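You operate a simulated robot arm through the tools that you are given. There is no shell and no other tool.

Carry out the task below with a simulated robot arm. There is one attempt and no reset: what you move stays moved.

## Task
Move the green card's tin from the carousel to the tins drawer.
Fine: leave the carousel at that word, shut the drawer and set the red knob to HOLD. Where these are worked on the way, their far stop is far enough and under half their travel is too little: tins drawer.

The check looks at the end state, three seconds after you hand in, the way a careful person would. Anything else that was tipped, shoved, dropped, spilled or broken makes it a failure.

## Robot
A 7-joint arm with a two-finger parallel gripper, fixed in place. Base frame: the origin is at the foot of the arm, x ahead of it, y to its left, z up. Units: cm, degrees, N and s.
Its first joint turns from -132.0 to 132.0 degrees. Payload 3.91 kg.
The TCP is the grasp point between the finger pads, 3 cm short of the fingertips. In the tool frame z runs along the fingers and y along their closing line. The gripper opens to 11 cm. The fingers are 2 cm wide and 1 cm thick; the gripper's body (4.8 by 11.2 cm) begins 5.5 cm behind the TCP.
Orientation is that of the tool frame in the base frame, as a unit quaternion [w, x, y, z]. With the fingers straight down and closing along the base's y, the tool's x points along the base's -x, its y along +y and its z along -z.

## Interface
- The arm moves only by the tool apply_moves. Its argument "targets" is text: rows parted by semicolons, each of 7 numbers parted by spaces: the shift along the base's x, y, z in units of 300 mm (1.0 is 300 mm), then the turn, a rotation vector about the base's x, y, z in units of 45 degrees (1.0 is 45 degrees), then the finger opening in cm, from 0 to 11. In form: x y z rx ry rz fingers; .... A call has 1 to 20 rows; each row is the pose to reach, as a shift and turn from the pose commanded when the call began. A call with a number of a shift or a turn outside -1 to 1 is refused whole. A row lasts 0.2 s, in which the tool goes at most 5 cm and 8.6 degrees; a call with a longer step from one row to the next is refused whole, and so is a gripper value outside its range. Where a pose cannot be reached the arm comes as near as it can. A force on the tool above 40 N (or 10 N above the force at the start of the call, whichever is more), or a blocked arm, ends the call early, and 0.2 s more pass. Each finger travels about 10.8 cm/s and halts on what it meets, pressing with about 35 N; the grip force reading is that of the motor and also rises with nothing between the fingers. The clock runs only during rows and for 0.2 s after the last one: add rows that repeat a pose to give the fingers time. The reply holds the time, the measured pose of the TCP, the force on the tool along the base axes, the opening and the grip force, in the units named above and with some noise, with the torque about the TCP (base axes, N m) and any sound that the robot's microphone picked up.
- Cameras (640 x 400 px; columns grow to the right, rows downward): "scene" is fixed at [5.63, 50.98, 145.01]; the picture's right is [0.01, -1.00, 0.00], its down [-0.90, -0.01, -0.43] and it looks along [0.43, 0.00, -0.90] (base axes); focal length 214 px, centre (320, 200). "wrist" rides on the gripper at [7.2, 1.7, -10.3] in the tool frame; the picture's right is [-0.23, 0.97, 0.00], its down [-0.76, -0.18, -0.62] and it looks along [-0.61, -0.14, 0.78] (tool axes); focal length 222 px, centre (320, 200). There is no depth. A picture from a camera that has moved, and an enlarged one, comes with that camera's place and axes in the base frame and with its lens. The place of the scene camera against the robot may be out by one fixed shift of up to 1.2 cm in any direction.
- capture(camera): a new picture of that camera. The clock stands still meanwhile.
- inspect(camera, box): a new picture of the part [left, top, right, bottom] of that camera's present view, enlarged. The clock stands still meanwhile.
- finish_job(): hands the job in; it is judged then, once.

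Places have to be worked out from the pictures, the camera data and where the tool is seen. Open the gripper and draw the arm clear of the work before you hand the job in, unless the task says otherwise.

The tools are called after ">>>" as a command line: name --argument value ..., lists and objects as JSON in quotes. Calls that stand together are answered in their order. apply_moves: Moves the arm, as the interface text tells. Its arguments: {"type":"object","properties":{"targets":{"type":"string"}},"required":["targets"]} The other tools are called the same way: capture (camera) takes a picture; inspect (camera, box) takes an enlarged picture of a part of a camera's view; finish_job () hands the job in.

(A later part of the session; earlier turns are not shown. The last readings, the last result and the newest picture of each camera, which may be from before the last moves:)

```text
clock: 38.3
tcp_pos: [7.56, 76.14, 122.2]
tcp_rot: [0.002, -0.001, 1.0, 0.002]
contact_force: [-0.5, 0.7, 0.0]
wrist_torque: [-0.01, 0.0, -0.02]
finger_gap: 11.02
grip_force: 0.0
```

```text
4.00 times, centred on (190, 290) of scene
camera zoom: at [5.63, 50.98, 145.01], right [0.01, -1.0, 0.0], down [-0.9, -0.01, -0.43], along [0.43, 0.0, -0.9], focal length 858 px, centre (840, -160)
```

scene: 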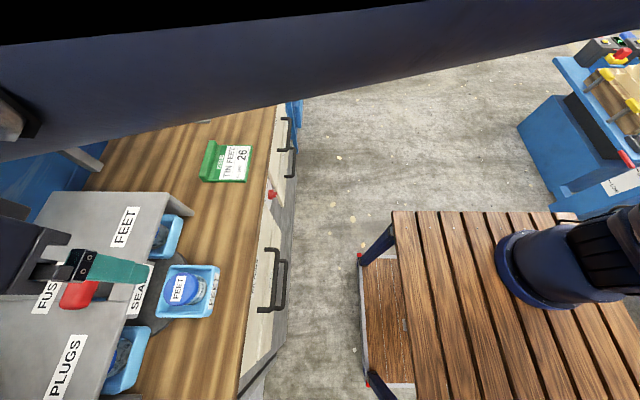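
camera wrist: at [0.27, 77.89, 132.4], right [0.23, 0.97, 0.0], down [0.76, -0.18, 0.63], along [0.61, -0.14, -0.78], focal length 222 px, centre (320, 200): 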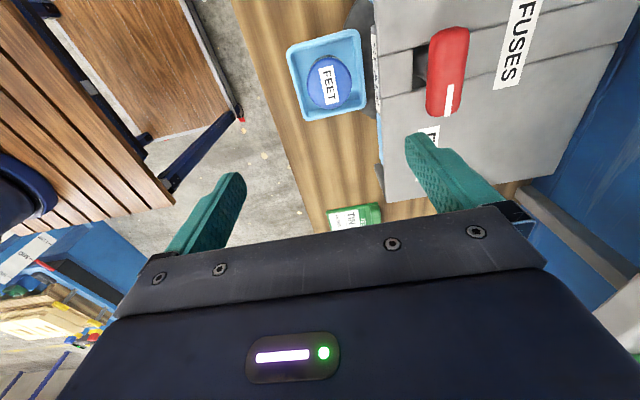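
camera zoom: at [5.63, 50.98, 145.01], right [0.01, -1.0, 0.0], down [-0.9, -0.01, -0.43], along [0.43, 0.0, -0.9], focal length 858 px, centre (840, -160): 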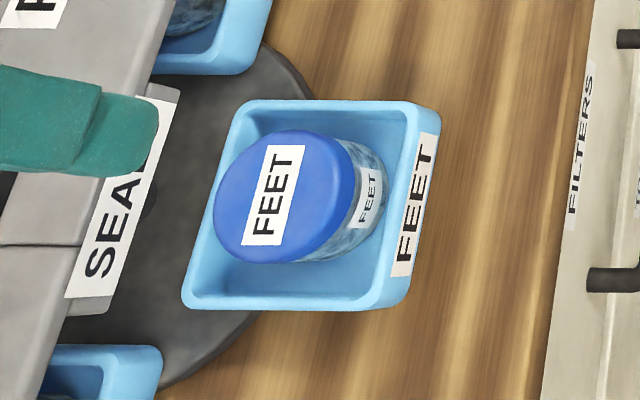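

The tin's lid centre is at about (6.9, 77.7, 98.4), ~6 cm wide, standing ~4 cm above the tray rim; the bench top is near z≈90.5. Next I open the TINS drawer first, so I carry the empty gripper over towards its handle at (66, 62.7, 77.7).

>>> apply_moves --targets "0.14 -0.06 -0.03 0 0 0 11; 0.28 -0.12 -0.06 0 0 0 11; 0.42 -0.18 -0.09 0 0 0 9; 0.56 -0.24 -0.12 0 0 0 7; 0.7 -0.3 -0.15 0 0 0 5; 0.84 -0.36 -0.18 0 0 0 4; 0.98 -0.42 -0.2 0 0 0 4"

>>> apply_moves --targets "0.14 -0.08 -0.03 0.1 0 0 4; 0.28 -0.16 -0.06 0.2 0 0 4; 0.42 -0.24 -0.09 0.3 0 0 4; 0.56 -0.32 -0.12 0.42 0 0 4; 0.7 -0.4 -0.15 0.54 0 0 4; 0.83 -0.48 -0.18 0.66 0 0 4; 0.96 -0.54 -0.22 0.78 0 0 4; 0.96 -0.54 -0.22 0.78 0 0 4"

>>> capture --camera "wrist"

>>> capture --camera "scene"

```text
clock: 39.9
tcp_pos: [36.16, 63.49, 116.68]
tcp_rot: [0.003, -0.002, 1.0, 0.002]
contact_force: [-0.8, 0.1, 1.3]
wrist_torque: [-0.03, -0.05, 0.01]
finger_gap: 4.01
grip_force: 0.0
```

```text
clock: 41.7
tcp_pos: [65.86, 47.1, 109.96]
tcp_rot: [0.003, 0.0, 0.953, 0.304]
contact_force: [0.4, -0.1, 0.4]
wrist_torque: [-0.01, -0.02, -0.04]
finger_gap: 3.99
grip_force: 0.0
```

```text
taken
camera wrist: at [58.46, 42.63, 119.19], right [0.23, 0.79, 0.56], down [0.76, -0.51, 0.41], along [0.61, 0.34, -0.72], focal length 222 px, centre (320, 200)
```

wrist: 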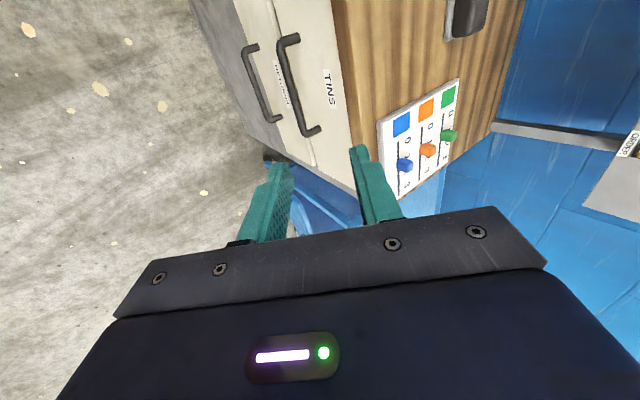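

```text
taken
```

scene: 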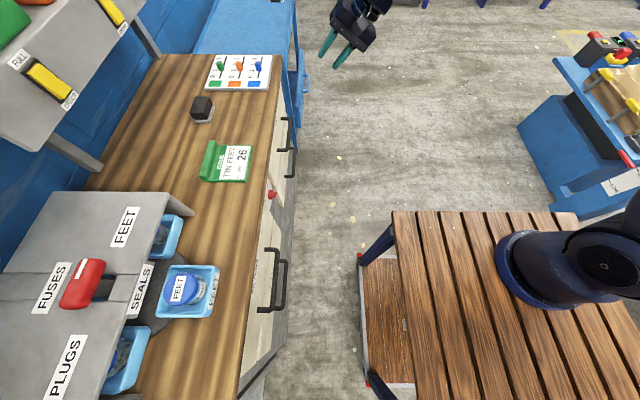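

The TINS handle is in view and consistent with earlier estimates. I enlarge it and the red carousel handle in the scene view.

>>> inspect --camera "wrist" --box '[220, 0, 420, 180]'

>>> inspect --camera "scene" --box '[20, 200, 220, 400]'

```text
2.22 times, centred on (320, 90) of wrist
camera zoom: at [58.46, 42.63, 119.19], right [0.23, 0.79, 0.56], down [0.76, -0.51, 0.41], along [0.61, 0.34, -0.72], focal length 494 px, centre (320, 444)
```

zoom: 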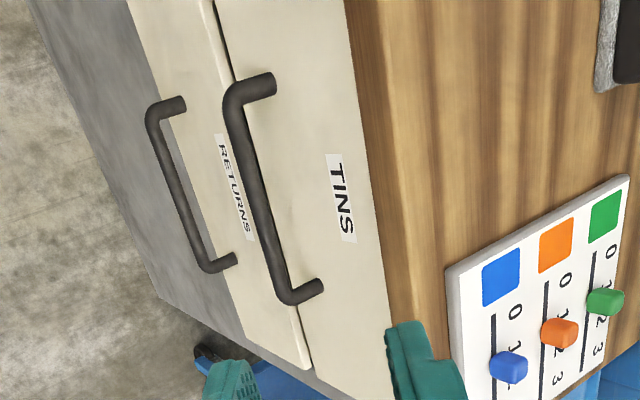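

```text
2.00 times, centred on (120, 300) of scene
camera zoom: at [5.63, 50.98, 145.01], right [0.01, -1.0, 0.0], down [-0.9, -0.01, -0.43], along [0.43, 0.0, -0.9], focal length 429 px, centre (720, 0)
```

zoom: 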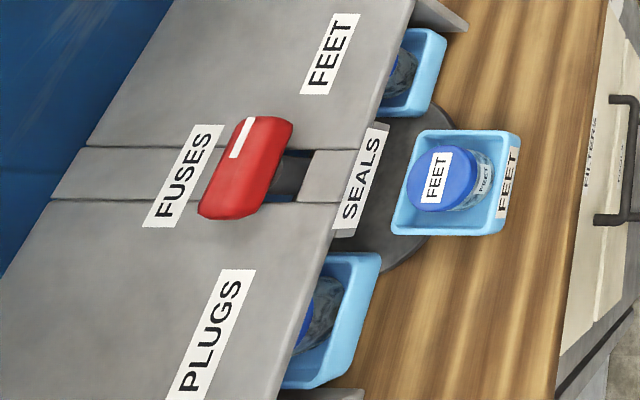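

The drawer face is at y≈67.2 and the bar at about (67, 63.3, 77.2). I go to a pre-grasp point 10 cm back along the tilted tool axis, with the fingers at 3.2 cm.

>>> apply_moves --targets "0.007 0.04 -0.14 0 0 0 4; 0.014 0.09 -0.28 0 0 0 3.2; 0.022 0.14 -0.42 0 0 0 3.2; 0.03 0.19 -0.54 0 0 0 3.2; 0.036 0.25 -0.66 0 0 0 3.2; 0.038 0.32 -0.78 0 0 0 3.2; 0.038 0.325 -0.785 0 0 0 3.2"

>>> capture --camera "wrist"

>>> capture --camera "scene"

```text
clock: 43.3
tcp_pos: [66.74, 56.98, 86.68]
tcp_rot: [0.003, 0.0, 0.953, 0.304]
contact_force: [0.7, -0.2, 1.0]
wrist_torque: [-0.07, -0.02, -0.01]
finger_gap: 3.19
grip_force: 0.0
```

```text
taken
camera wrist: at [59.45, 52.51, 95.91], right [0.23, 0.79, 0.56], down [0.76, -0.51, 0.41], along [0.61, 0.34, -0.72], focal length 222 px, centre (320, 200)
```

wrist: 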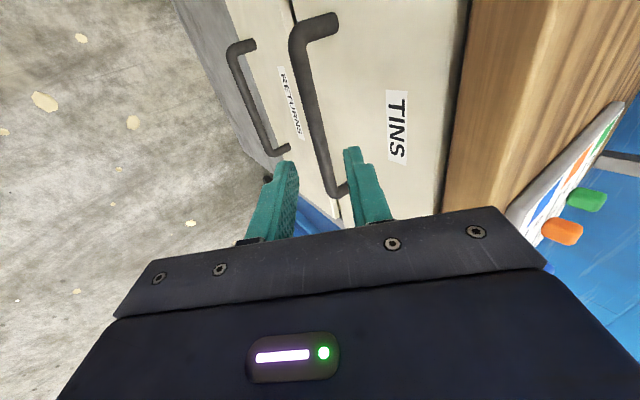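

```text
taken
```

scene: 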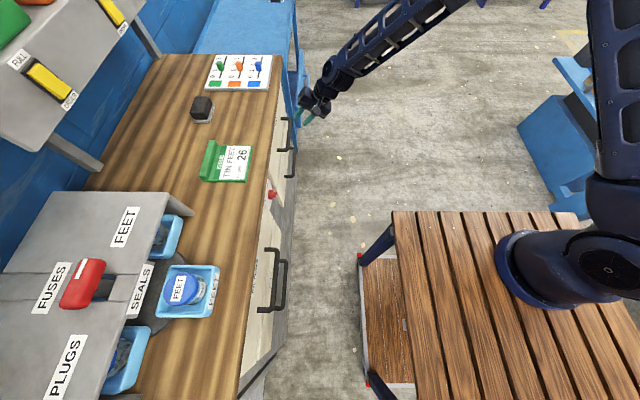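

The bar is straight ahead between the fingers. I advance half the distance along the tool axis and look again.

>>> apply_moves --targets "0.005 0.05 -0.073 0 0 0 3.4; 0.01 0.1 -0.147 0 0 0 3.4; 0.01 0.13 -0.19 0 0 0 3.4; 0.01 0.13 -0.19 0 0 0 3.4"

>>> inspect --camera "wrist" --box '[200, 40, 460, 240]'

```text
clock: 44.3
tcp_pos: [66.92, 60.97, 80.77]
tcp_rot: [0.003, 0.0, 0.953, 0.304]
contact_force: [0.3, -0.1, 0.4]
wrist_torque: [-0.02, -0.01, -0.01]
finger_gap: 3.38
grip_force: 0.1
```

```text
2.00 times, centred on (330, 140) of wrist
camera zoom: at [59.6, 56.37, 90.08], right [0.23, 0.79, 0.56], down [0.76, -0.51, 0.41], along [0.61, 0.33, -0.72], focal length 444 px, centre (300, 320)
```

zoom: 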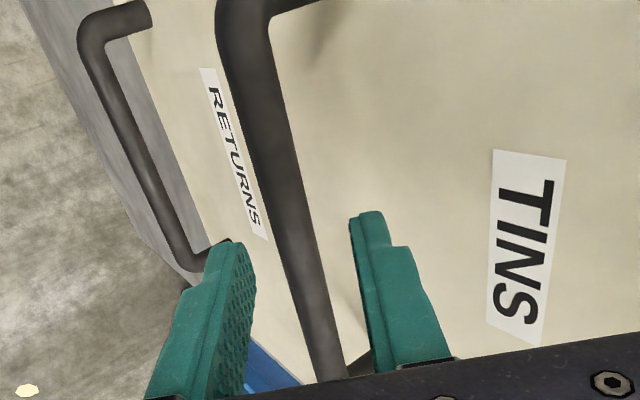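

The bar is centred between the fingertips. I advance the last 3.4 cm and close on it.

>>> apply_moves --targets "0 0.032 -0.048 0 0 0 3.4; 0 0.062 -0.094 0 0 0 3.4; 0 0.062 -0.094 0 0 0 2; 0 0.062 -0.094 0 0 0 1; 0 0.062 -0.094 0 0 0 0.8; 0 0.062 -0.094 0 0 0 0.8"

>>> inspect --camera "wrist" --box '[200, 40, 460, 240]'

```text
clock: 45.7
tcp_pos: [66.78, 62.67, 77.79]
tcp_rot: [0.002, 0.0, 0.953, 0.302]
contact_force: [-2.9, -14.0, -9.4]
wrist_torque: [-0.36, -0.2, 0.23]
finger_gap: 1.58
grip_force: 44.5
```

```text
2.00 times, centred on (330, 140) of wrist
camera zoom: at [59.53, 58.12, 87.08], right [0.23, 0.8, 0.56], down [0.76, -0.51, 0.41], along [0.61, 0.33, -0.72], focal length 444 px, centre (300, 320)
```

zoom: 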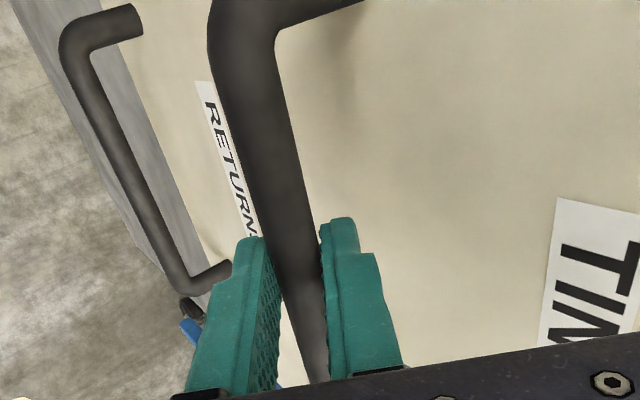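

The bar is firmly gripped (1.6 cm). I pull towards −y slowly, first 6 cm.

>>> apply_moves --targets "0 -0.03 0 0 0 0 0.8; 0 -0.07 0 0 0 0 0.8; 0 -0.11 0 0 0 0 0.8; 0 -0.15 0 0 0 0 0.8; 0 -0.2 0 0 0 0 0.8"

>>> capture --camera "scene"

```text
clock: 46.9
tcp_pos: [66.76, 56.78, 77.76]
tcp_rot: [0.002, 0.001, 0.953, 0.302]
contact_force: [-5.9, 0.0, -28.3]
wrist_torque: [-0.36, -0.34, 0.0]
finger_gap: 1.57
grip_force: 45.1
```

```text
taken
```

scene: 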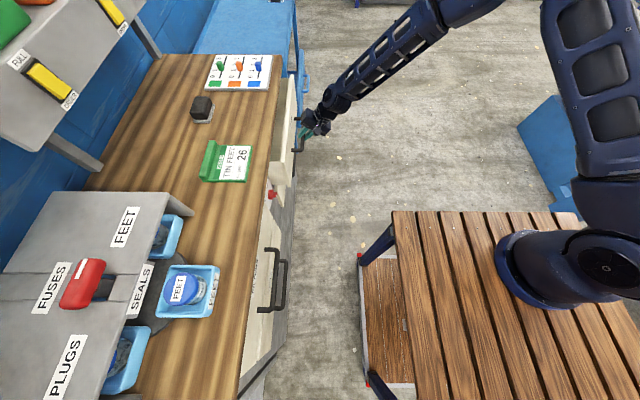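

The drawer is sliding out. I lower by 0.15 cm to relieve the vertical force and pull further until it stops.

>>> apply_moves --targets "0 -0.03 -0.005 0 0 0 0.8; 0 -0.08 -0.005 0 0 0 0.8; 0 -0.13 -0.005 0 0 0 0.8; 0 -0.19 -0.005 0 0 0 0.8; 0 -0.25 -0.005 0 0 0 0.8; 0 -0.31 -0.005 0 0 0 0.8"

```text
clock: 48.3
tcp_pos: [66.94, 47.43, 77.82]
tcp_rot: [0.003, 0.0, 0.953, 0.304]
contact_force: [-8.8, 1.1, -10.3]
wrist_torque: [-0.27, -0.11, 0.16]
finger_gap: 1.58
grip_force: 45.3
```

>>> apply_moves --targets "-0.002 -0.05 -0.002 0 0 0 0.8; -0.002 -0.11 -0.002 0 0 0 0.8; -0.002 -0.17 -0.002 0 0 0 0.8; -0.002 -0.23 -0.002 0 0 0 0.8; -0.002 -0.29 -0.002 0 0 0 0.8; -0.002 -0.35 -0.002 0 0 0 0.8"

>>> capture --camera "scene"

```text
clock: 49.7
tcp_pos: [66.89, 36.75, 77.84]
tcp_rot: [0.003, 0.001, 0.953, 0.303]
contact_force: [8.0, 0.0, -2.1]
wrist_torque: [-0.14, 0.21, 0.34]
finger_gap: 1.58
grip_force: 45.1
```

```text
taken
```

scene: 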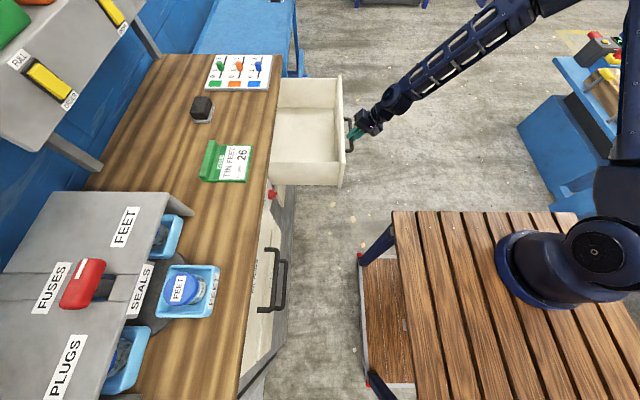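

The drawer is open about 26 cm and empty. I pull a little more to see whether the far stop is reached.

>>> apply_moves --targets "0.001 -0.04 0 0 0 0 0.8; 0.001 -0.08 0 0 0 0 0.8; 0.001 -0.12 0 0 0 0 0.8; 0.001 -0.16 0 0 0 0 0.8; 0.001 -0.2 0 0 0 0 0.8"

>>> capture --camera "scene"

>>> capture --camera "wrist"

```text
clock: 50.9
tcp_pos: [66.81, 30.78, 77.86]
tcp_rot: [0.003, 0.001, 0.953, 0.303]
contact_force: [1.8, -0.7, -5.9]
wrist_torque: [-0.2, 0.54, 0.64]
finger_gap: 1.56
grip_force: 45.7
```

```text
taken
```

scene: 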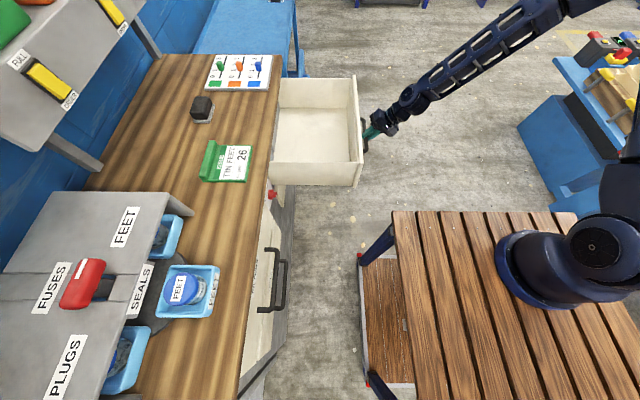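

```text
taken
camera wrist: at [59.5, 26.28, 87.09], right [0.23, 0.79, 0.56], down [0.76, -0.51, 0.41], along [0.61, 0.33, -0.72], focal length 222 px, centre (320, 200)
```

wrist: 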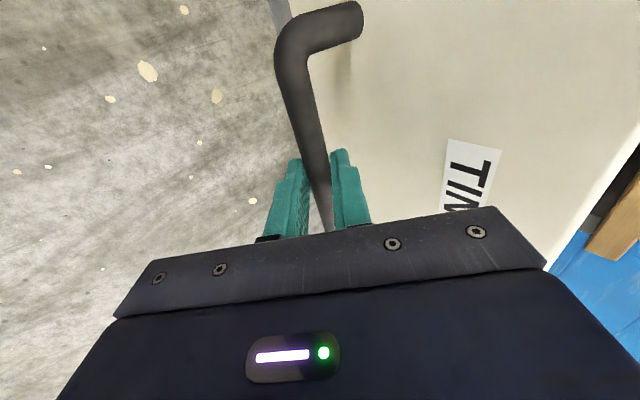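

Still no stop at 32 cm. I pull on gently until it stops.

>>> apply_moves --targets "0 -0.03 0 0 0 0 0.8; 0 -0.06 0 0 0 0 0.8; 0 -0.09 0 0 0 0 0.8; 0 -0.12 0 0 0 0 0.8; 0 -0.15 0 0 0 0 0.8; 0 -0.18 0 0 0 0 0.8"

>>> capture --camera "scene"

```text
clock: 51.5
tcp_pos: [66.86, 29.51, 77.81]
tcp_rot: [0.003, -0.001, 0.952, 0.305]
contact_force: [6.4, 15.5, -20.2]
wrist_torque: [0.02, -0.73, -0.21]
finger_gap: 1.6
grip_force: 44.9
stopped in row 3: the force on the tool passed its limit at 44 N (the readings are from after the stop); the commanded pose is now the measured one
```

```text
taken
```

scene: 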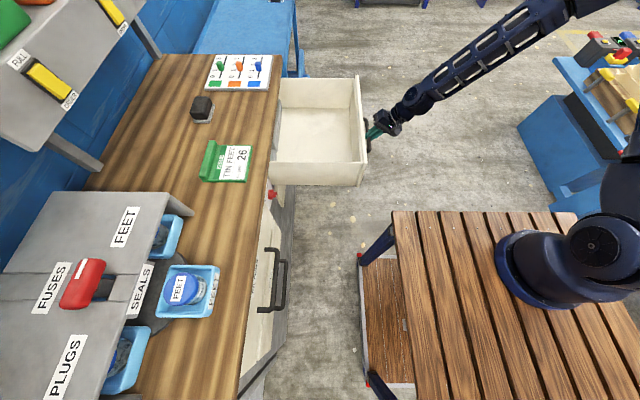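

The far stop is reached (33 cm out). I release the handle, back off along the tool axis, and rise.

>>> apply_moves --targets "0 0 0 0 0 0 2.5; 0 0 0 0 0 0 3.6; 0 -0.05 0.07 0 0 0 3.6; 0 -0.1 0.14 0 0 0 3.6; 0 -0.15 0.21 0 0 0 3.6; 0 -0.19 0.28 0 0 0 3.6; 0 -0.19 0.4 -0.1 0 0 5; 0 -0.19 0.54 -0.28 0 0 7; 0 -0.15 0.68 -0.44 0 0 9; 0 -0.05 0.8 -0.6 0 0 11; 0 0.08 0.85 -0.78 0 0 11; 0 0.2 0.85 -0.78 0 0 11"

>>> capture --camera "wrist"

>>> capture --camera "scene"

```text
clock: 54.1
tcp_pos: [66.89, 35.61, 103.45]
tcp_rot: [0.002, -0.001, 1.0, 0.002]
contact_force: [0.3, 0.2, 0.6]
wrist_torque: [0.03, 0.0, 0.02]
finger_gap: 11.0
grip_force: 0.1
```

```text
taken
camera wrist: at [59.53, 37.38, 113.71], right [0.23, 0.97, 0.01], down [0.76, -0.18, 0.63], along [0.61, -0.14, -0.78], focal length 222 px, centre (320, 200)
```

wrist: 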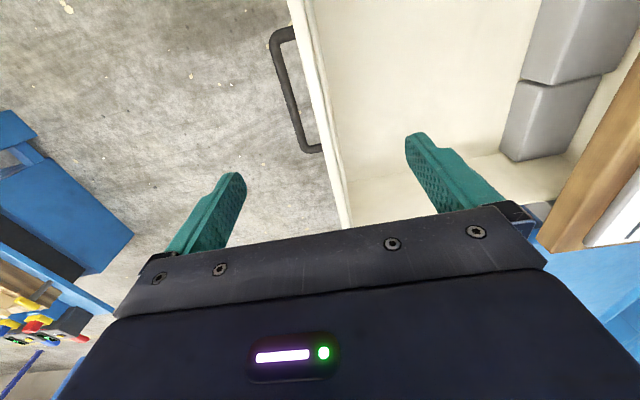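

```text
taken
```

scene: 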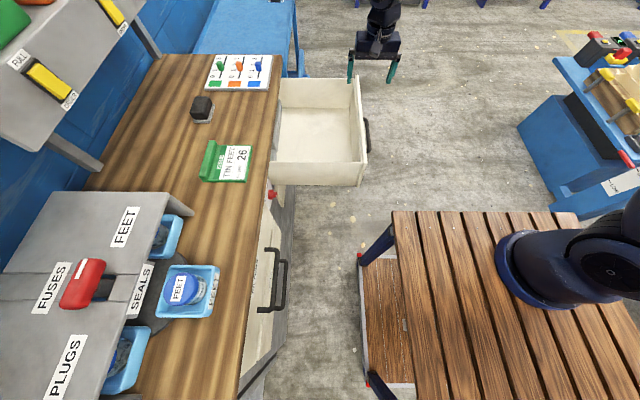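

The drawer interior shows two grey blocks only at the back; the front is free. I enlarge both views to estimate floor height and walls.

>>> inspect --camera "wrist" --box '[270, 0, 640, 230]'

>>> inspect --camera "scene" --box '[250, 60, 390, 200]'

```text
1.73 times, centred on (455, 115) of wrist
camera zoom: at [59.53, 37.38, 113.71], right [0.23, 0.97, 0.01], down [0.76, -0.18, 0.63], along [0.61, -0.14, -0.78], focal length 384 px, centre (86, 347)
```

zoom: 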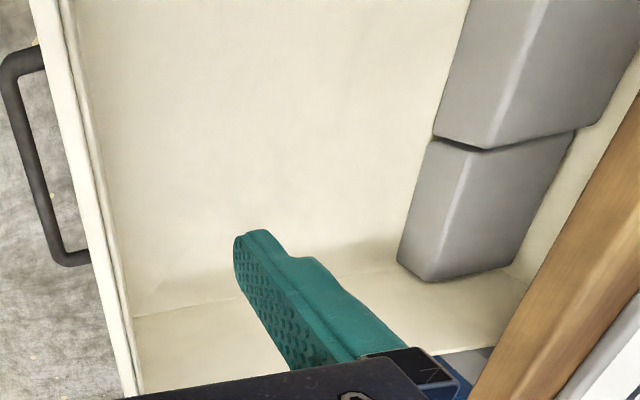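

```text
2.86 times, centred on (320, 130) of scene
camera zoom: at [5.63, 50.98, 145.01], right [0.01, -1.0, 0.0], down [-0.9, -0.01, -0.43], along [0.43, 0.0, -0.9], focal length 613 px, centre (320, 400)
```

zoom: 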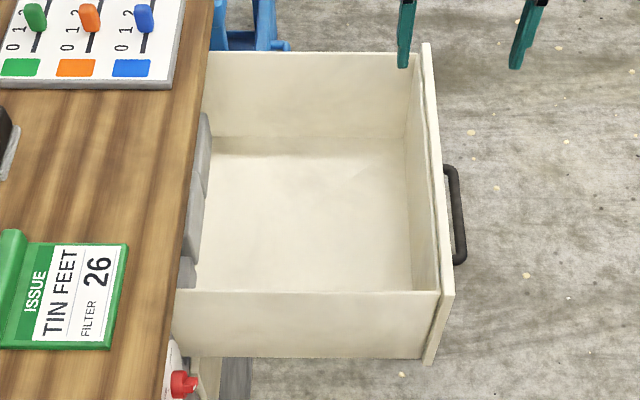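

The drawer interior runs about x 51–91, y 37–60 free, floor z≈68. Now I go back for the tin: carry the open gripper up and over to the carousel while turning it to close along x.

>>> apply_moves --targets "-0.12 0.04 0.08 0 0 0.14 11; -0.25 0.09 0.15 0 0 0.28 11; -0.38 0.14 0.22 0 0 0.42 11; -0.52 0.19 0.28 0 0 0.57 11; -0.66 0.24 0.34 0 0 0.72 11; -0.8 0.29 0.4 0 0 0.86 11; -0.94 0.34 0.45 0 0 1.0 11"

>>> apply_moves --targets "-0.14 0.07 0.01 0 0 0.14 11; -0.28 0.14 0.02 0 0 0.28 11; -0.42 0.21 0.03 0 0 0.42 11; -0.56 0.28 0.04 0 0 0.57 11; -0.7 0.35 0.05 0 0 0.72 11; -0.84 0.42 0.05 0 0 0.86 11; -0.98 0.49 0.05 0 0 1.0 11"

```text
clock: 55.7
tcp_pos: [38.68, 45.31, 116.91]
tcp_rot: [0.0, -0.385, 0.923, 0.004]
contact_force: [0.5, 0.7, -0.1]
wrist_torque: [0.0, 0.04, 0.02]
finger_gap: 10.96
grip_force: 0.1
```

```text
clock: 57.3
tcp_pos: [9.34, 60.6, 118.63]
tcp_rot: [0.0, 0.708, -0.706, -0.004]
contact_force: [0.2, -0.6, 0.3]
wrist_torque: [0.01, 0.05, -0.01]
finger_gap: 10.99
grip_force: 0.1
```

I move to hover over the tin at (6.9, 77.7, 112) and check alignment.

>>> apply_moves --targets "-0.02 0.14 -0.05 0 0 0 11; -0.04 0.28 -0.1 0 0 0 11; -0.06 0.42 -0.16 0 0 0 10; -0.081 0.57 -0.22 0 0 0 9; -0.081 0.57 -0.22 0 0 0 9"

>>> capture --camera "wrist"

>>> capture --camera "scene"

```text
clock: 58.5
tcp_pos: [7.16, 77.85, 111.8]
tcp_rot: [-0.001, 0.709, -0.706, -0.003]
contact_force: [0.8, 0.2, 0.2]
wrist_torque: [0.05, -0.02, 0.01]
finger_gap: 9.01
grip_force: 0.1
```

```text
taken
camera wrist: at [5.47, 70.56, 122.01], right [-0.97, 0.22, 0.01], down [0.18, 0.76, 0.63], along [0.14, 0.61, -0.78], focal length 222 px, centre (320, 200)
```

wrist: 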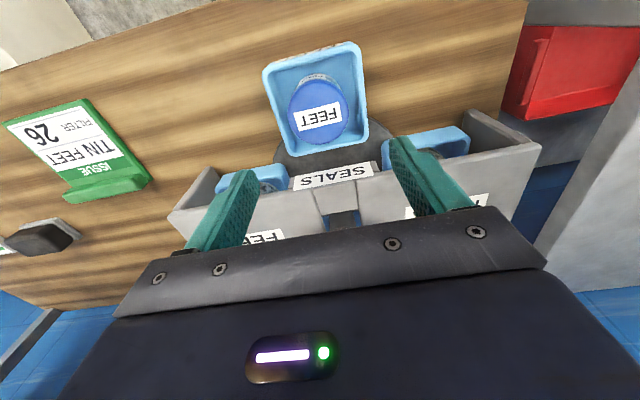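

```text
taken
```

scene: 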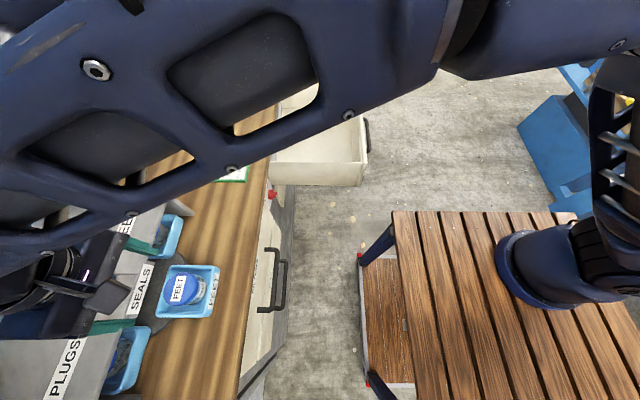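

>>> inspect --camera "wrist" --box '[240, 30, 400, 190]'

```text
2.50 times, centred on (320, 110) of wrist
camera zoom: at [5.47, 70.56, 122.01], right [-0.97, 0.22, 0.01], down [0.18, 0.76, 0.63], along [0.14, 0.61, -0.78], focal length 555 px, centre (320, 425)
```

zoom: 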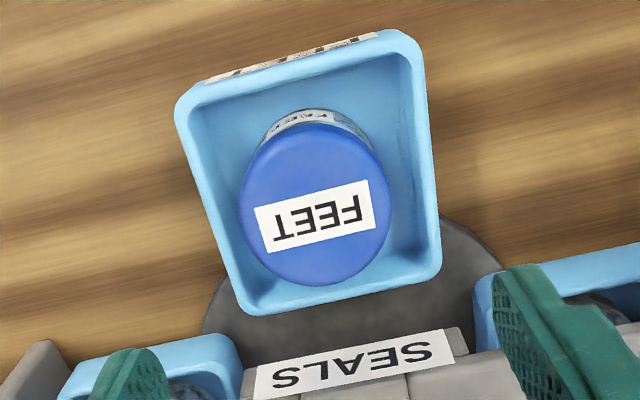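

The lid centre is at about (7.15, 77.75). Side gaps in the tray are only about 1 cm, so I turn the gripper 45° so the fingers go into the tray's roomy corners, with an opening of 7.2 cm.

>>> apply_moves --targets "0 -0.003 0 0 0 -0.16 9; 0 -0.003 0 0 0 -0.33 8; 0 -0.003 0 0 0 -0.5 7.2; 0 -0.003 0 0 0 -0.67 7.2; 0 -0.003 -0.05 0 0 -0.84 7.2; 0 -0.003 -0.13 0 0 -1.0 7.2; 0 -0.003 -0.13 0 0 -1.0 7.2"

>>> inspect --camera "wrist" --box '[200, 20, 460, 220]'

```text
clock: 60.1
tcp_pos: [6.93, 77.64, 107.82]
tcp_rot: [0.0, -0.383, 0.924, 0.003]
contact_force: [-0.3, 0.1, 0.0]
wrist_torque: [0.02, 0.04, -0.02]
finger_gap: 7.18
grip_force: 0.1
```

```text
2.00 times, centred on (330, 120) of wrist
camera zoom: at [0.58, 73.6, 118.1], right [-0.53, 0.85, 0.01], down [0.66, 0.41, 0.63], along [0.53, 0.34, -0.78], focal length 444 px, centre (300, 360)
```

zoom: 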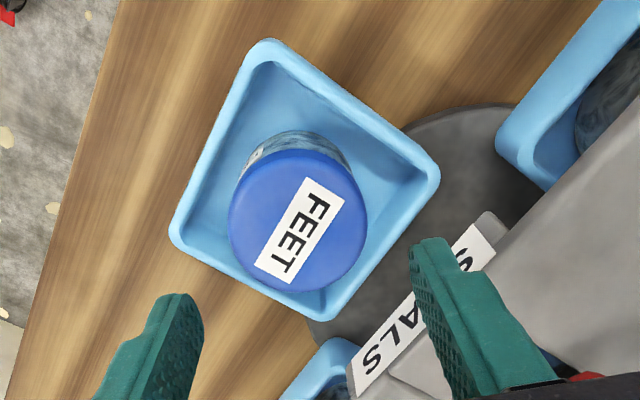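

Lid centre refined to (7.25, 77.8), lid top z≈98, rim z≈96.4. I descend to TCP z≈99.8 so the tips are just around the lid, above the rim, and check the force before closing.

>>> apply_moves --targets "0.01 0.005 -0.1 0 0 0 7.2; 0.01 0.005 -0.2 0 0 0 7.2; 0.01 0.005 -0.24 0 0 0 7.2; 0.01 0.005 -0.267 0 0 0 7.2; 0.01 0.005 -0.267 0 0 0 7.2"

>>> inspect --camera "wrist" --box '[200, 20, 460, 220]'

>>> inspect --camera "scene" --box '[100, 220, 260, 360]'

```text
clock: 61.3
tcp_pos: [7.17, 77.59, 99.82]
tcp_rot: [0.001, -0.384, 0.923, 0.003]
contact_force: [-0.9, 0.4, 0.6]
wrist_torque: [0.0, 0.02, 0.02]
finger_gap: 7.22
grip_force: 0.1
```

```text
2.00 times, centred on (330, 120) of wrist
camera zoom: at [0.73, 73.61, 110.11], right [-0.53, 0.85, 0.01], down [0.66, 0.41, 0.63], along [0.53, 0.34, -0.78], focal length 444 px, centre (300, 360)
```

zoom: 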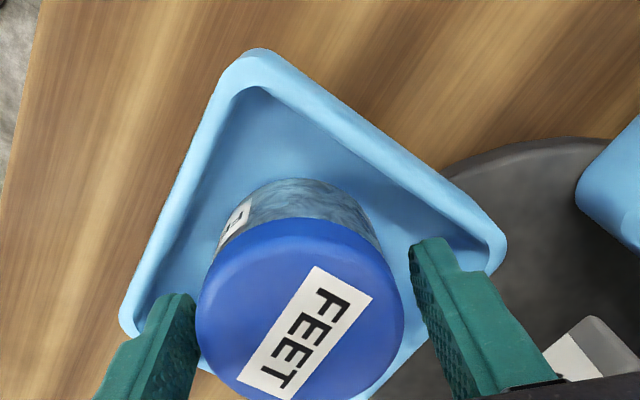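

```text
2.86 times, centred on (180, 290) of scene
camera zoom: at [5.63, 50.98, 145.01], right [0.01, -1.0, 0.0], down [-0.9, -0.01, -0.43], along [0.43, 0.0, -0.9], focal length 613 px, centre (720, -57)
```

zoom: 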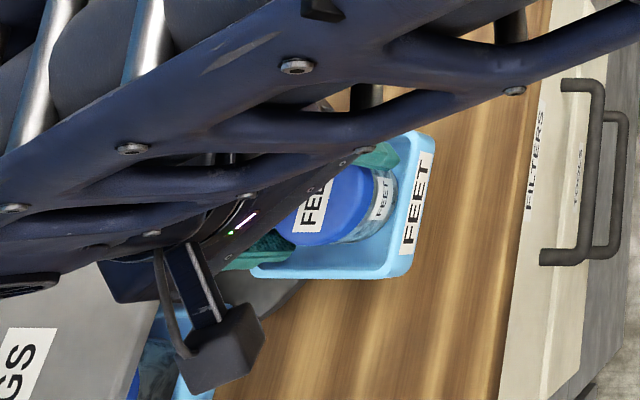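

The lid sits between the fingertips with no contact. I narrow slightly, centre by 0.1 cm, lower another 0.8 cm while watching force, then close.

>>> apply_moves --targets "0.003 -0.002 0 0 0 0 6.9; 0.003 -0.002 -0.013 0 0 0 6.9; 0.003 -0.002 -0.027 0 0 0 6.9; 0.003 -0.002 -0.027 0 0 0 6.9"

```text
clock: 62.3
tcp_pos: [7.02, 77.46, 99.1]
tcp_rot: [0.001, -0.384, 0.923, 0.003]
contact_force: [0.8, -0.4, -0.1]
wrist_torque: [0.01, -0.01, 0.03]
finger_gap: 6.91
grip_force: 0.0
```

No contact force. I close on the tin.

>>> apply_moves --targets "0 0 0 0 0 0 6; 0 0 0 0 0 0 5.5; 0 0 0 0 0 0 5.5; 0 0 0 0 0 0 5.5"

>>> inspect --camera "wrist" --box '[200, 20, 460, 220]'

```text
clock: 63.3
tcp_pos: [7.08, 77.53, 99.02]
tcp_rot: [0.0, -0.384, 0.923, 0.003]
contact_force: [0.2, -0.1, -0.3]
wrist_torque: [-0.04, -0.06, 0.0]
finger_gap: 5.9
grip_force: 35.0
```

```text
2.00 times, centred on (330, 120) of wrist
camera zoom: at [0.8, 73.58, 109.28], right [-0.53, 0.85, 0.01], down [0.66, 0.41, 0.63], along [0.53, 0.34, -0.78], focal length 444 px, centre (300, 360)
```

zoom: 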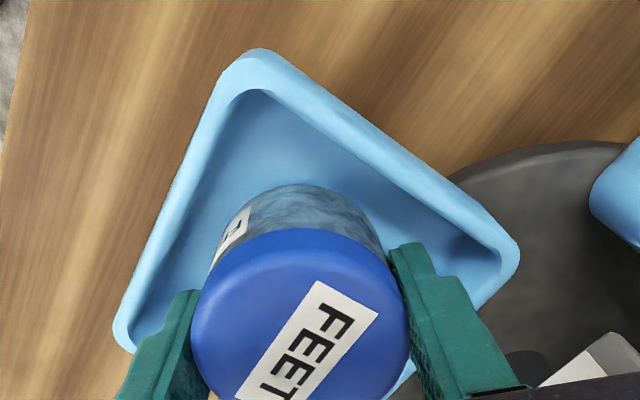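

Gripped at 5.9 cm with 35 N. I lift straight up slowly and check.

>>> apply_moves --targets "0 0 0.03 0 0 0 5.2; 0 0 0.08 0 0 0 5.2; 0 0 0.14 0 0 0 5.2; 0 0 0.24 0 0 0 5.2; 0 0 0.36 0 0 0 5.2; 0 0 0.48 0 0 0 5.2; 0 0 0.48 0 0 0 5.2"

>>> capture --camera "wrist"

>>> capture --camera "scene"

```text
clock: 64.9
tcp_pos: [7.15, 77.21, 113.51]
tcp_rot: [0.001, -0.384, 0.923, 0.003]
contact_force: [0.2, 0.4, -1.8]
wrist_torque: [-0.03, -0.03, -0.02]
finger_gap: 5.9
grip_force: 35.0
```

```text
taken
camera wrist: at [0.81, 73.29, 123.77], right [-0.53, 0.85, 0.01], down [0.66, 0.41, 0.63], along [0.53, 0.34, -0.78], focal length 222 px, centre (320, 200)
```

wrist: 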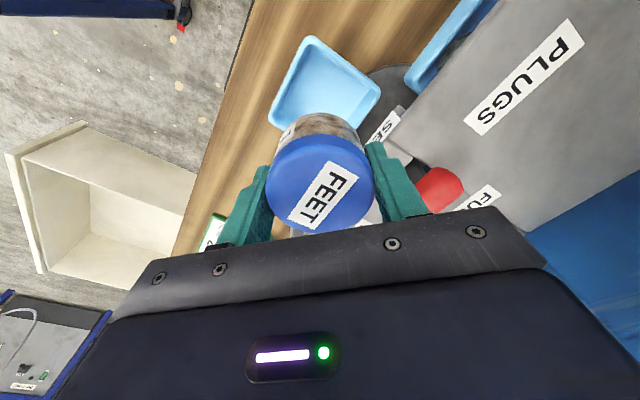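

```text
taken
```

scene: 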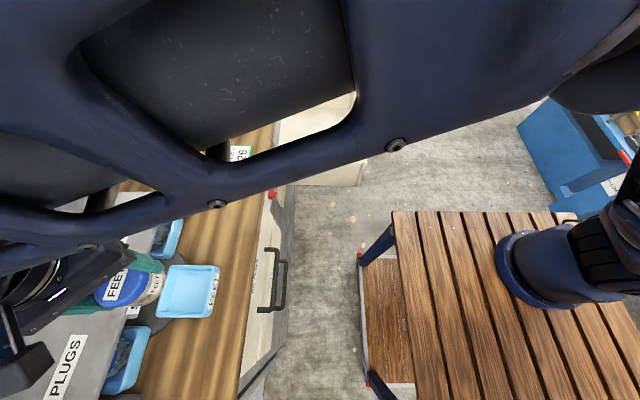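

The tin is held securely (about 0.2 kg) and the tray stayed in place. I carry it over to the open drawer at safe height.

>>> apply_moves --targets "0.08 -0.06 0.02 0 0 0 5.2; 0.2 -0.14 0.02 0 0 0 5.2; 0.33 -0.22 0.02 0 0 0 5.2; 0.46 -0.29 0.02 0 0 0 5.2; 0.59 -0.36 0.02 0 0 0 5.2; 0.72 -0.42 0.02 0 0 0 5.2; 0.85 -0.48 0.02 0 0 0 5.2; 0.96 -0.52 0.02 0 0 0 5.2"

>>> apply_moves --targets "0.12 -0.06 0 0 0 0 5.2; 0.25 -0.12 0 0 0 0 5.2; 0.38 -0.18 0 0 0 0 5.2; 0.51 -0.24 0 0 0 0 5.2; 0.64 -0.3 0 0 0 0 5.2; 0.77 -0.36 0 0 0 0 5.2; 0.9 -0.42 -0.02 0 0 0 5.2; 0.98 -0.46 -0.04 0 0 0 5.2; 0.98 -0.46 -0.04 0 0 0 5.2"

>>> capture --camera "wrist"

>>> capture --camera "scene"

```text
clock: 66.7
tcp_pos: [35.93, 61.74, 113.95]
tcp_rot: [0.001, -0.384, 0.923, 0.004]
contact_force: [0.6, -0.2, -1.4]
wrist_torque: [-0.02, -0.05, 0.0]
finger_gap: 5.87
grip_force: 35.2
```

```text
clock: 68.7
tcp_pos: [65.4, 48.16, 113.0]
tcp_rot: [0.001, -0.384, 0.923, 0.002]
contact_force: [0.7, -0.4, -1.8]
wrist_torque: [-0.03, 0.0, -0.02]
finger_gap: 5.88
grip_force: 35.1
```

```text
taken
camera wrist: at [59.04, 44.26, 123.29], right [-0.53, 0.85, 0.01], down [0.66, 0.41, 0.63], along [0.53, 0.34, -0.78], focal length 222 px, centre (320, 200)
```

wrist: 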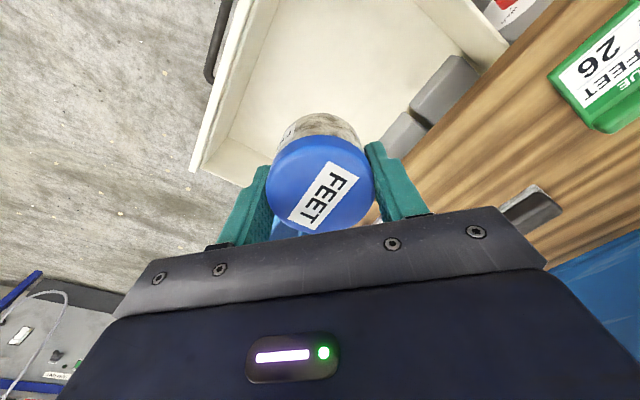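

```text
taken
```

scene: 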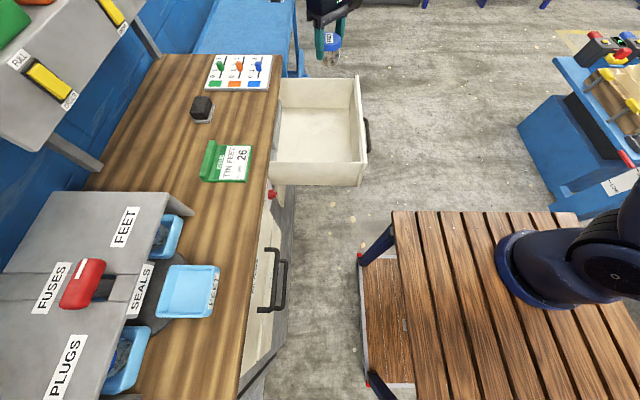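

The tin hangs over the open drawer at (65.4, 48.2). I lower into the drawer to TCP z≈85 first.

>>> apply_moves --targets "0.01 -0.01 -0.14 0 0 0 5.2; 0.02 -0.02 -0.29 0 0 0 5.2; 0.02 -0.03 -0.44 0 0 0 5.2; 0.02 -0.03 -0.59 0 0 0 5.2; 0.02 -0.03 -0.74 0 0 0 5.2; 0.02 -0.03 -0.88 0 0 0 5.2; 0.02 -0.03 -0.96 0 0 0 5.2; 0.02 -0.03 -0.96 0 0 0 5.2"

>>> capture --camera "wrist"

>>> inspect --camera "scene" --box '[250, 30, 410, 200]'

```text
clock: 70.5
tcp_pos: [65.82, 47.47, 83.99]
tcp_rot: [0.001, -0.384, 0.923, 0.003]
contact_force: [0.3, -0.2, -0.9]
wrist_torque: [-0.01, 0.02, -0.01]
finger_gap: 5.87
grip_force: 34.5
```

```text
taken
camera wrist: at [59.52, 43.43, 94.17], right [-0.53, 0.85, 0.01], down [0.66, 0.41, 0.63], along [0.53, 0.34, -0.78], focal length 222 px, centre (320, 200)
```

wrist: 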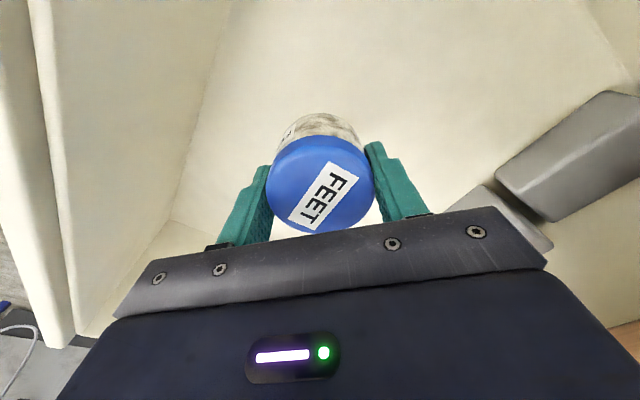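

```text
2.35 times, centred on (330, 115) of scene
camera zoom: at [5.63, 50.98, 145.01], right [0.01, -1.0, 0.0], down [-0.9, -0.01, -0.43], along [0.43, 0.0, -0.9], focal length 505 px, centre (296, 400)
```

zoom: 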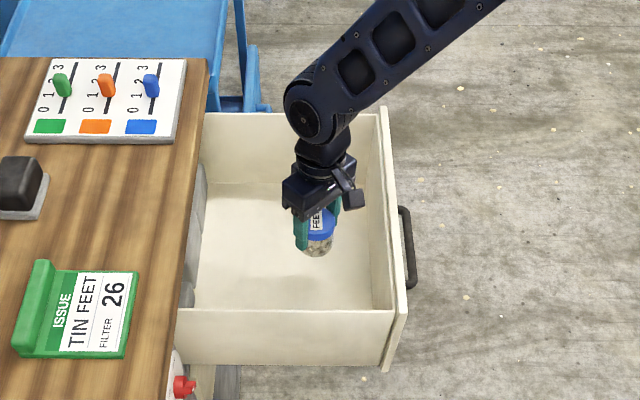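

The tin is inside the drawer outline, clear of walls. I lower 5 cm more, then creep down until it touches the floor.

>>> apply_moves --targets "0 0 -0.06 0 0 0 5.2; 0 0 -0.12 0 0 0 5.2; 0 0 -0.17 0 0 0 5.2; 0 0 -0.18 0 0 0 5.2; 0 0 -0.19 0 0 0 5.2; 0 0 -0.2 0 0 0 5.2; 0 0 -0.21 0 0 0 5.2; 0 0 -0.22 0 0 0 5.2; 0 0 -0.23 0 0 0 5.2; 0 0 -0.24 0 0 0 5.2; 0 0 -0.25 0 0 0 5.2"

>>> inspect --camera "scene" --box '[250, 30, 410, 200]'

```text
clock: 72.9
tcp_pos: [65.97, 47.12, 76.57]
tcp_rot: [0.0, -0.384, 0.923, 0.003]
contact_force: [-0.2, 0.3, -1.7]
wrist_torque: [0.04, 0.01, 0.02]
finger_gap: 5.86
grip_force: 34.3
```

```text
2.35 times, centred on (330, 115) of scene
camera zoom: at [5.63, 50.98, 145.01], right [0.01, -1.0, 0.0], down [-0.9, -0.01, -0.43], along [0.43, 0.0, -0.9], focal length 505 px, centre (296, 400)
```

zoom: 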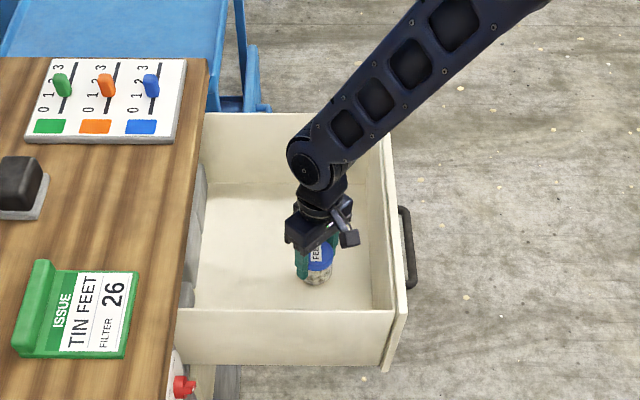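

No contact yet at TCP z 76.6. I keep creeping down.

>>> apply_moves --targets "0 0 -0.012 0 0 0 5.2; 0 0 -0.024 0 0 0 5.2; 0 0 -0.036 0 0 0 5.2; 0 0 -0.048 0 0 0 5.2; 0 0 -0.06 0 0 0 5.2; 0 0 -0.072 0 0 0 5.2; 0 0 -0.08 0 0 0 5.2"

```text
clock: 74.3
tcp_pos: [65.92, 47.27, 74.65]
tcp_rot: [0.004, -0.384, 0.923, 0.005]
contact_force: [-1.2, 1.1, 10.6]
wrist_torque: [-0.23, -0.15, 0.02]
finger_gap: 5.88
grip_force: 35.3
stopped in row 6: the force on the tool passed its limit at 50 N (the readings are from after the stop); the commanded pose is now the measured one
```

The tin touched the drawer floor at TCP z 74.65. I ease up 0.05 cm, open the fingers, and rise straight up.

>>> apply_moves --targets "0 0 0.002 0 0 0 5.8; 0 0 0.002 0 0 0 6.6; 0 0 0.002 0 0 0 7.6; 0 0 0.002 0 0 0 8; 0 0 0.002 0 0 0 8; 0 0 0.06 0 0 0 8; 0 0 0.15 0 0 0 8; 0 0 0.28 0 0 0 8; 0 0 0.42 0 0 0 8; 0 0 0.57 0 0 0 8; 0 0 0.72 0 0 0 8; 0 0 0.87 0 0 0 8; 0 0 0.98 0 0 0 8; 0 0 0.98 0 0 0 8"

>>> capture --camera "wrist"

>>> inspect --camera "scene" --box '[250, 30, 410, 200]'

```text
clock: 77.3
tcp_pos: [66.23, 47.32, 103.87]
tcp_rot: [0.002, -0.384, 0.923, 0.005]
contact_force: [-0.2, 0.7, 0.5]
wrist_torque: [0.03, -0.01, 0.03]
finger_gap: 8.01
grip_force: 0.0
```

```text
taken
camera wrist: at [59.79, 43.34, 114.12], right [-0.53, 0.85, 0.01], down [0.66, 0.41, 0.63], along [0.53, 0.34, -0.78], focal length 222 px, centre (320, 200)
```

wrist: 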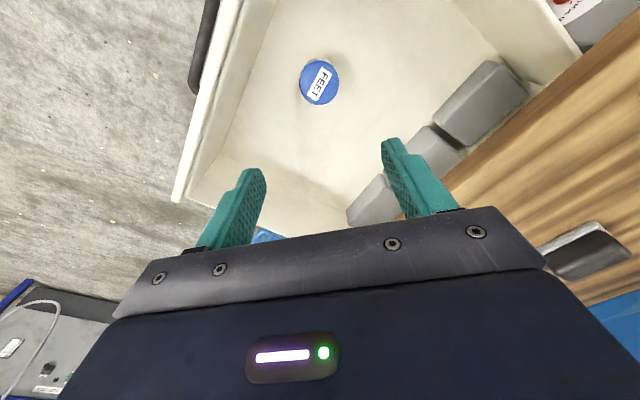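

```text
2.35 times, centred on (330, 115) of scene
camera zoom: at [5.63, 50.98, 145.01], right [0.01, -1.0, 0.0], down [-0.9, -0.01, -0.43], along [0.43, 0.0, -0.9], focal length 505 px, centre (296, 400)
```

zoom: 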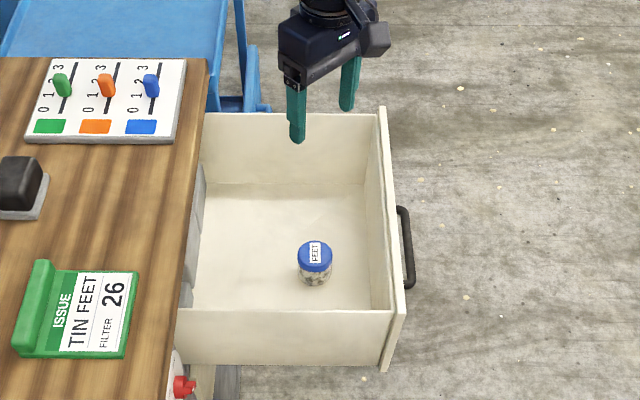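

The tin stands upright in the drawer. Now I go back to the handle (bar now near y≈30) to push the drawer shut: first turn to yaw 0 and move in front of it.

>>> apply_moves --targets "0.005 -0.12 0 0 0 -0.16 8; 0.01 -0.25 0 0 0 -0.33 7; 0.015 -0.38 0 0 0 -0.5 6; 0.02 -0.51 0 0 0 -0.67 5; 0.02 -0.65 0 0 0 -0.84 4; 0.02 -0.78 0 0 0 -1.0 3.6; 0.02 -0.78 0 0 0 -1.0 3.6"

>>> apply_moves --targets "0 0 -0.04 0.16 0 0 3.6; 0 0 -0.1 0.32 0 0 3.6; 0 0 -0.18 0.48 0 0 3.6; 0 0 -0.3 0.64 0 0 3.6; 0 0 -0.44 0.78 0 0 3.6; 0 0 -0.57 0.78 0 0 3.6; 0 0 -0.57 0.78 0 0 3.6"

>>> capture --camera "wrist"

>>> capture --camera "scene"

```text
clock: 78.9
tcp_pos: [66.6, 23.86, 103.96]
tcp_rot: [0.004, -0.001, 1.0, 0.003]
contact_force: [0.1, -0.5, -0.2]
wrist_torque: [0.0, 0.0, 0.01]
finger_gap: 3.58
grip_force: 0.2
```

```text
clock: 80.5
tcp_pos: [66.74, 23.78, 87.31]
tcp_rot: [0.004, -0.001, 0.952, 0.305]
contact_force: [-0.5, 0.8, 0.1]
wrist_torque: [-0.01, -0.01, -0.01]
finger_gap: 3.61
grip_force: 0.0
```

```text
taken
camera wrist: at [59.39, 19.19, 96.5], right [0.22, 0.79, 0.57], down [0.76, -0.51, 0.41], along [0.61, 0.34, -0.71], focal length 222 px, centre (320, 200)
```

wrist: 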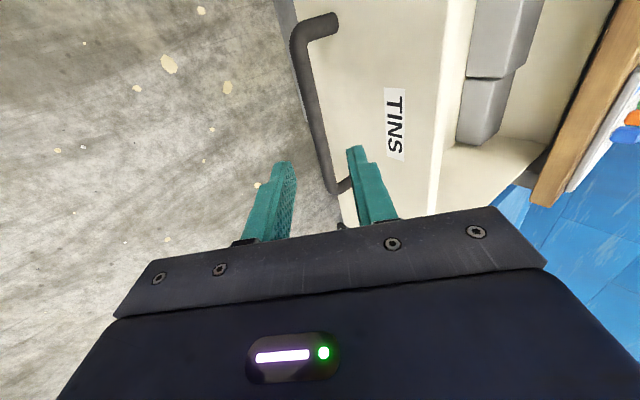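

```text
taken
```

scene: 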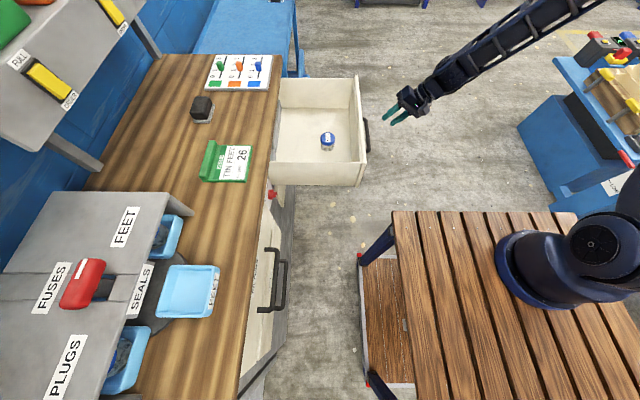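

The bar looks the same between the fingers as before. I advance to it in two stages and grip.

>>> apply_moves --targets "0.003 0.04 -0.08 0 0 0 3.6; 0.003 0.08 -0.155 0 0 0 3.6; 0.003 0.12 -0.21 0 0 0 3.6; 0.003 0.12 -0.21 0 0 0 3.6"

>>> inspect --camera "wrist" --box '[200, 40, 460, 240]'

```text
clock: 81.5
tcp_pos: [66.61, 27.46, 80.96]
tcp_rot: [0.003, 0.001, 0.952, 0.305]
contact_force: [0.2, -0.3, 0.0]
wrist_torque: [-0.05, -0.02, 0.0]
finger_gap: 3.61
grip_force: 0.0
```

```text
2.00 times, centred on (330, 140) of wrist
camera zoom: at [59.27, 22.85, 90.22], right [0.22, 0.79, 0.57], down [0.76, -0.51, 0.41], along [0.61, 0.34, -0.71], focal length 444 px, centre (300, 320)
```

zoom: 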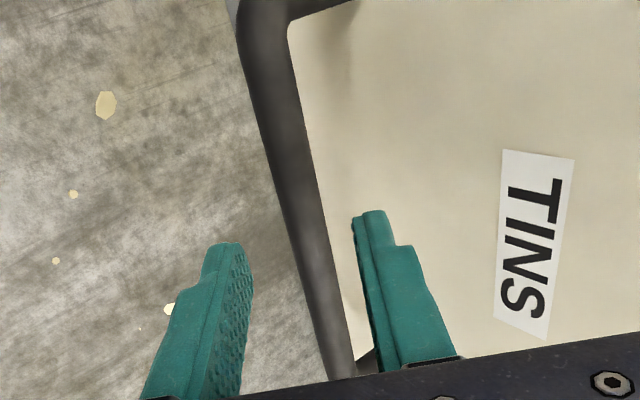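

The bar lies slightly towards the upper finger, so I aim 0.3 cm further in y, then close.

>>> apply_moves --targets "0 0.045 -0.05 0 0 0 3.6; 0 0.08 -0.1 0 0 0 3.6; 0 0.08 -0.1 0 0 0 2.4; 0 0.08 -0.1 0 0 0 1.2; 0 0.08 -0.1 0 0 0 0.8; 0 0.08 -0.1 0 0 0 0.8"

>>> inspect --camera "wrist" --box '[200, 40, 460, 240]'

```text
clock: 82.9
tcp_pos: [66.69, 29.81, 77.94]
tcp_rot: [0.004, 0.0, 0.953, 0.304]
contact_force: [1.9, 1.7, -5.1]
wrist_torque: [-0.05, -0.37, -0.05]
finger_gap: 1.57
grip_force: 45.2
```

```text
2.00 times, centred on (330, 140) of wrist
camera zoom: at [59.23, 25.26, 87.11], right [0.22, 0.79, 0.57], down [0.76, -0.51, 0.41], along [0.61, 0.34, -0.71], focal length 444 px, centre (300, 320)
```

zoom: 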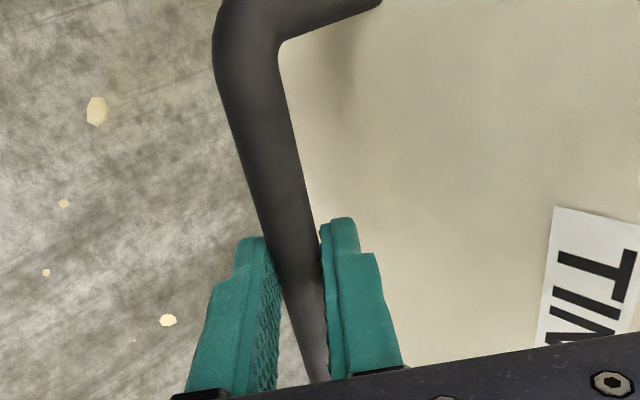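

Gripped again. I push the drawer in slowly so the tin does not slide.

>>> apply_moves --targets "0 0.015 0 0 0 0 0.8; 0 0.04 0 0 0 0 0.8; 0 0.075 0 0 0 0 0.8; 0 0.115 0 0 0 0 0.8; 0 0.155 0 0 0 0 0.8; 0 0.195 0 0 0 0 0.8; 0 0.235 0 0 0 0 0.8; 0 0.275 0 0 0 0 0.8; 0 0.31 0 0 0 0 0.8; 0 0.335 0 0 0 0 0.8; 0 0.35 0 0 0 0 0.8"

>>> capture --camera "scene"

```text
clock: 83.9
tcp_pos: [66.56, 33.66, 77.92]
tcp_rot: [0.004, -0.002, 0.952, 0.306]
contact_force: [-2.5, -0.8, 14.6]
wrist_torque: [0.26, 0.52, 0.44]
finger_gap: 1.55
grip_force: 45.4
stopped in row 5: the force on the tool passed its limit at 42 N (the readings are from after the stop); the commanded pose is now the measured one
```

```text
taken
```

scene: 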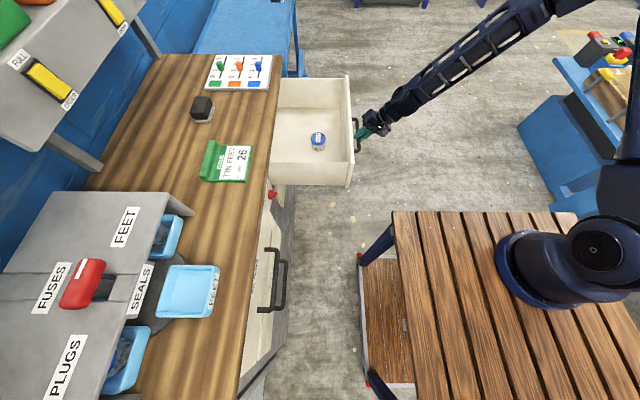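

The drawer moved 4 cm, then the force limit tripped, with an upward force of 15 N. I raise by 0.1 cm and continue pushing in short pieces.

>>> apply_moves --targets "0 0.01 0.003 0 0 0 0.8; 0 0.03 0.003 0 0 0 0.8; 0 0.055 0.003 0 0 0 0.8; 0 0.08 0.003 0 0 0 0.8; 0 0.105 0.003 0 0 0 0.8; 0 0.12 0.003 0 0 0 0.8"

```text
clock: 85.3
tcp_pos: [66.59, 37.31, 77.83]
tcp_rot: [0.003, -0.002, 0.952, 0.306]
contact_force: [-3.5, -0.4, 2.9]
wrist_torque: [0.09, -0.57, -0.38]
finger_gap: 1.58
grip_force: 45.4
```

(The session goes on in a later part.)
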